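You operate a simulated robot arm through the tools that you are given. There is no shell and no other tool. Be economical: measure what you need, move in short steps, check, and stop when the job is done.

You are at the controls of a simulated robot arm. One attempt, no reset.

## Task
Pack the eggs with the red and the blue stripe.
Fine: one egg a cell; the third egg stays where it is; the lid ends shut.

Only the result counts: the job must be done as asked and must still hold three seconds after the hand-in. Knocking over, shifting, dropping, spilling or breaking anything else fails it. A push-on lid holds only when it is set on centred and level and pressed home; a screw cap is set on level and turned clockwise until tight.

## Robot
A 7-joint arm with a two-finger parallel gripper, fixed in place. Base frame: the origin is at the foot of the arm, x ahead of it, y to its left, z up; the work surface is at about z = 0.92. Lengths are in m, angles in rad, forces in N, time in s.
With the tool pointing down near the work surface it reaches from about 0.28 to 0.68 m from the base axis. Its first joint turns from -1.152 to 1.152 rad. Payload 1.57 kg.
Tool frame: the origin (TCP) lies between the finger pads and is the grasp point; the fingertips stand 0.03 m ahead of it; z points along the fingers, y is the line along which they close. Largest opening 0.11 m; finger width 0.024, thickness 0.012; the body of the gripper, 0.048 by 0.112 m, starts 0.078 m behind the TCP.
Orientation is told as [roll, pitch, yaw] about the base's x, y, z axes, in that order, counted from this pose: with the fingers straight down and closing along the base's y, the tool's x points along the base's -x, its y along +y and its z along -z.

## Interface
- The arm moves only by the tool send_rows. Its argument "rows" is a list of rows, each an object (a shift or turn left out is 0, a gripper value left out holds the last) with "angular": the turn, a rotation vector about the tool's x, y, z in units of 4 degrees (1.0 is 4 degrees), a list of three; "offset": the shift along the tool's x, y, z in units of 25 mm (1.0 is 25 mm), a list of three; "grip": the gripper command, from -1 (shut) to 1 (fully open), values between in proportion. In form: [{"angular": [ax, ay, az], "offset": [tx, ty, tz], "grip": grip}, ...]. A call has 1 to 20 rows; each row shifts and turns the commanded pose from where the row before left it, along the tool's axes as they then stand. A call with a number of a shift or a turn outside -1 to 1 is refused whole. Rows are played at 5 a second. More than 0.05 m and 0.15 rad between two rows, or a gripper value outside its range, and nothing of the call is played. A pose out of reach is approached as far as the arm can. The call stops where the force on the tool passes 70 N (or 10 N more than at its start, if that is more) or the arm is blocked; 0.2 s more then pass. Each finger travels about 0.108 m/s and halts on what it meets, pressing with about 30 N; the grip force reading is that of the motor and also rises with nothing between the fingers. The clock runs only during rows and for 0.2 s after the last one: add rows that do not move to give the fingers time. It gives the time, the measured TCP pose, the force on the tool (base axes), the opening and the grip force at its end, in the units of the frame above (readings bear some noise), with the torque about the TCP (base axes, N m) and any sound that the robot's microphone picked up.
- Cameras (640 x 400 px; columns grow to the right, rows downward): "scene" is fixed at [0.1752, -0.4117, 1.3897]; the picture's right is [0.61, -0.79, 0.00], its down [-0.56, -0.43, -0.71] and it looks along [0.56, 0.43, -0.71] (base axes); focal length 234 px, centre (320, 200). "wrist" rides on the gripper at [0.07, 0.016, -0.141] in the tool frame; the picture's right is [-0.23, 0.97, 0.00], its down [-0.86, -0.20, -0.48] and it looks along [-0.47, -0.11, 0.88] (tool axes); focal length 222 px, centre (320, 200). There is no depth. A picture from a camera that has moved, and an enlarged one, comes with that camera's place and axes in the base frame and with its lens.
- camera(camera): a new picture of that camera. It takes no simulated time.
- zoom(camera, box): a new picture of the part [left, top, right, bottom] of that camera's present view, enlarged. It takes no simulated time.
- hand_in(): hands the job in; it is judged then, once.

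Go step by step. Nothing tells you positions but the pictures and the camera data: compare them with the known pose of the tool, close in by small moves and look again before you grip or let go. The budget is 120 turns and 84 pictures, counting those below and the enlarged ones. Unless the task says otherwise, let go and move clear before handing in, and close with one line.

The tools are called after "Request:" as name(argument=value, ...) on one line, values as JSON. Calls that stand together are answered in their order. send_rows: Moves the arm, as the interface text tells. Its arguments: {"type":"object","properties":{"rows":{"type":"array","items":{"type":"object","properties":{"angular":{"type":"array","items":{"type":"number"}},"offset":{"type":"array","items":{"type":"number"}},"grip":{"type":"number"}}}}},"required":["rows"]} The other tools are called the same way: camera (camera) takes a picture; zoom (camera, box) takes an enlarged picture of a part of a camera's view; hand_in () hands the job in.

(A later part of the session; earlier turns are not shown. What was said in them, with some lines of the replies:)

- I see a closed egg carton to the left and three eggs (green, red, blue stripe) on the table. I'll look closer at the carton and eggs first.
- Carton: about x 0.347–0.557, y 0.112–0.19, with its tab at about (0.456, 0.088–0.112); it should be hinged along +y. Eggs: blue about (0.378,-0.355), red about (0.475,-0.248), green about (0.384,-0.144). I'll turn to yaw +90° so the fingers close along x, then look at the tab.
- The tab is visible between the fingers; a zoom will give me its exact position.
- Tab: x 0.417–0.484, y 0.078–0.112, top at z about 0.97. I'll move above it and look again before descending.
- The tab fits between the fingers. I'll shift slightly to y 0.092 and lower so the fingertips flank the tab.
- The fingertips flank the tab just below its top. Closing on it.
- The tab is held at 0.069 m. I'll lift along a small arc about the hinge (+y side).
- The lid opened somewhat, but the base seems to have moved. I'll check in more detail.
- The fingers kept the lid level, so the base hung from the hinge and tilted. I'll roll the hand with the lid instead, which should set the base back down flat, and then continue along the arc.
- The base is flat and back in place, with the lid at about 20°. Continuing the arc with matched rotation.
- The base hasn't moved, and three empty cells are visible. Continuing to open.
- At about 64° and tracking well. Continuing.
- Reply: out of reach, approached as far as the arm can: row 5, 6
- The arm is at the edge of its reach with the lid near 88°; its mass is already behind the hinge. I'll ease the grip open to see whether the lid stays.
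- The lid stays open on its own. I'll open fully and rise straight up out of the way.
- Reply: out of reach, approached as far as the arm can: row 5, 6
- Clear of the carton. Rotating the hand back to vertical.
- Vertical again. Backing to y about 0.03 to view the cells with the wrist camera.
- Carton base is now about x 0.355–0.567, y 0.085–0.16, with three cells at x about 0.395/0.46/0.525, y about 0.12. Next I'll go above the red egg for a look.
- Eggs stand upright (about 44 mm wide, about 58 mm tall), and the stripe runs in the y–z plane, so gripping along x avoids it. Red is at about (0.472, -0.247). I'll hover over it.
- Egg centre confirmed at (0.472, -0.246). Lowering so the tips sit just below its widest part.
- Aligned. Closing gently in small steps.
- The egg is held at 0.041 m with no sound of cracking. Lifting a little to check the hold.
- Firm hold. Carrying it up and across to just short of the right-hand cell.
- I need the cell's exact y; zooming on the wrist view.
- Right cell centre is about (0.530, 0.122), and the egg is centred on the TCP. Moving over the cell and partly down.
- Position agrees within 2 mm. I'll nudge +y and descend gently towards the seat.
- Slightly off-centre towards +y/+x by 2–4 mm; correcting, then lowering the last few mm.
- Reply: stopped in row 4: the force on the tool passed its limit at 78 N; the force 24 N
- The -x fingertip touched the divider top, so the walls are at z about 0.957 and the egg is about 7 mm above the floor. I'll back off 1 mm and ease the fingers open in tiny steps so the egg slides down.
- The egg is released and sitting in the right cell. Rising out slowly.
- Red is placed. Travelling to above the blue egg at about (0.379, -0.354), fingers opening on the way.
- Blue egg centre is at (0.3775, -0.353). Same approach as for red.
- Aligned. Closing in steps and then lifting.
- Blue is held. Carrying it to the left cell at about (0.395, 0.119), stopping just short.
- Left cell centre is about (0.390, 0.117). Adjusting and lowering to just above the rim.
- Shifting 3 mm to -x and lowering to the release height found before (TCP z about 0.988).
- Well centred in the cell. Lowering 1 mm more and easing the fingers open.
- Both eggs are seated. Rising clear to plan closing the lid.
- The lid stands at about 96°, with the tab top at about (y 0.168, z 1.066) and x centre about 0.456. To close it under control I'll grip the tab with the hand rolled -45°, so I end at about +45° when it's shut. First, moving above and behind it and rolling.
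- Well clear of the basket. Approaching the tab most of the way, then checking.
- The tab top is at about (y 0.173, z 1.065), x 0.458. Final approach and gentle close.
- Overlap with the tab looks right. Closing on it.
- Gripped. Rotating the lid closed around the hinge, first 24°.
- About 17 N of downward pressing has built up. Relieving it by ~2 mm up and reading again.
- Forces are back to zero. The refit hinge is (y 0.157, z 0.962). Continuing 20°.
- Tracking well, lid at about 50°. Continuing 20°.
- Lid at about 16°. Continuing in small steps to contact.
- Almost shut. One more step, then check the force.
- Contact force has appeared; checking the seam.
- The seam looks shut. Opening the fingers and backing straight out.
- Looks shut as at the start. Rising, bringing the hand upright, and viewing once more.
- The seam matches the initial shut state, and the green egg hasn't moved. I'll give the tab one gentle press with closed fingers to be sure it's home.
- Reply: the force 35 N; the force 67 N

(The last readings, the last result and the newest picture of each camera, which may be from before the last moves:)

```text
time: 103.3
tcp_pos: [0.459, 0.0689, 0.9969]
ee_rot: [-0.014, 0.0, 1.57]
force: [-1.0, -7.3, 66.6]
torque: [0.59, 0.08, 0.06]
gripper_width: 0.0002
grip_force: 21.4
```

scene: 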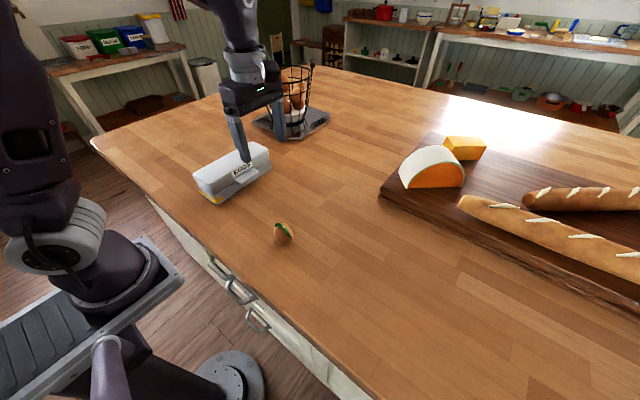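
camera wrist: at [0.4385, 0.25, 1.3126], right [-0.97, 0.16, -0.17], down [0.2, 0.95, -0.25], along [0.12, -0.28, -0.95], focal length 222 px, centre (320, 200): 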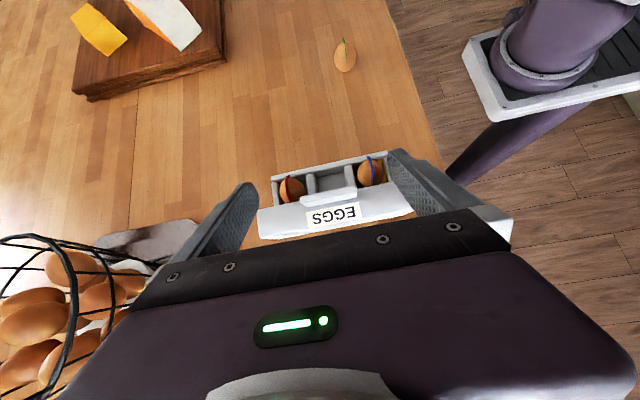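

Firm resistance straight away at tab z about 0.967, so the lid is fully home. Backing off and moving clear.

Request:
send_rows(rows=[{"offset": [0, 0, -0.2]}, {"offset": [0, 0, -0.6]}, {"offset": [0, 0, -0.9]}, {"offset": [0, 0, -0.9]}, {"offset": [0, 0, -0.9]}, {"offset": [0, 0, -0.9]}, {"offset": [0.9, 0, -0.5]}, {"offset": [0.9, 0, -0.5]}, {"offset": [0.9, 0, 0]}, {"offset": [0.9, 0, 0]}, {}])

Request:
zoom(camera="scene", box=[170, 120, 280, 210])

Request:
camera(camera="wrist")

```text
time: 105.7
tcp_pos: [0.4582, -0.0199, 1.1311]
ee_rot: [-0.007, 0.002, 1.57]
force: [0.4, 0.1, 0.3]
torque: [-0.02, -0.01, -0.02]
gripper_width: 0.0001
grip_force: 21.3
```

```text
4.44 times, centred on (225, 165) of scene
camera zoom: at [0.1752, -0.4117, 1.3897], right [0.61, -0.79, 0.0], down [-0.56, -0.43, -0.71], along [0.56, 0.43, -0.71], focal length 1039 px, centre (742, 356)
```

zoom: 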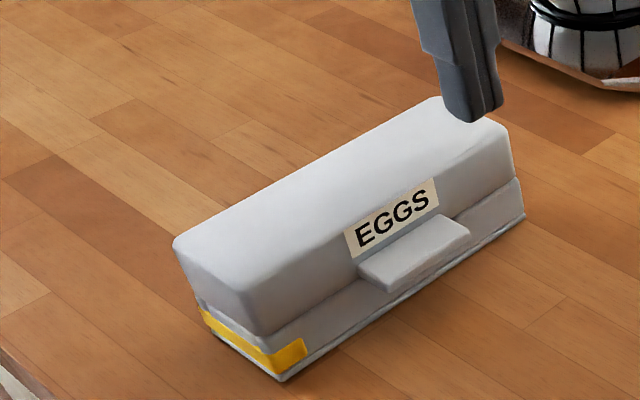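

```text
7 pictures are left
camera wrist: at [0.4414, -0.0887, 1.2713], right [-0.97, 0.23, -0.01], down [0.2, 0.86, 0.48], along [0.11, 0.47, -0.88], focal length 222 px, centre (320, 200)
```

wrist: 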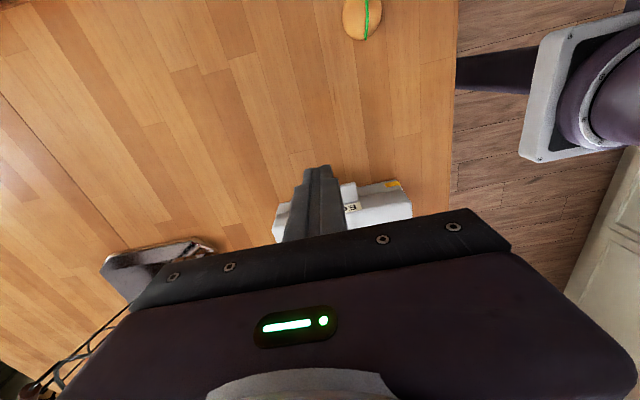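

The carton is shut with the red and blue eggs in separate cells, the green egg is where it started, and the hand is clear. Handing in.

Request:
hand_in()

```text
The job is handed in.
```

The red- and blue-striped eggs are in the carton in separate cells with the lid pressed shut, and the green-striped egg was not moved; the carton itself ended up about 3 cm from where it started.
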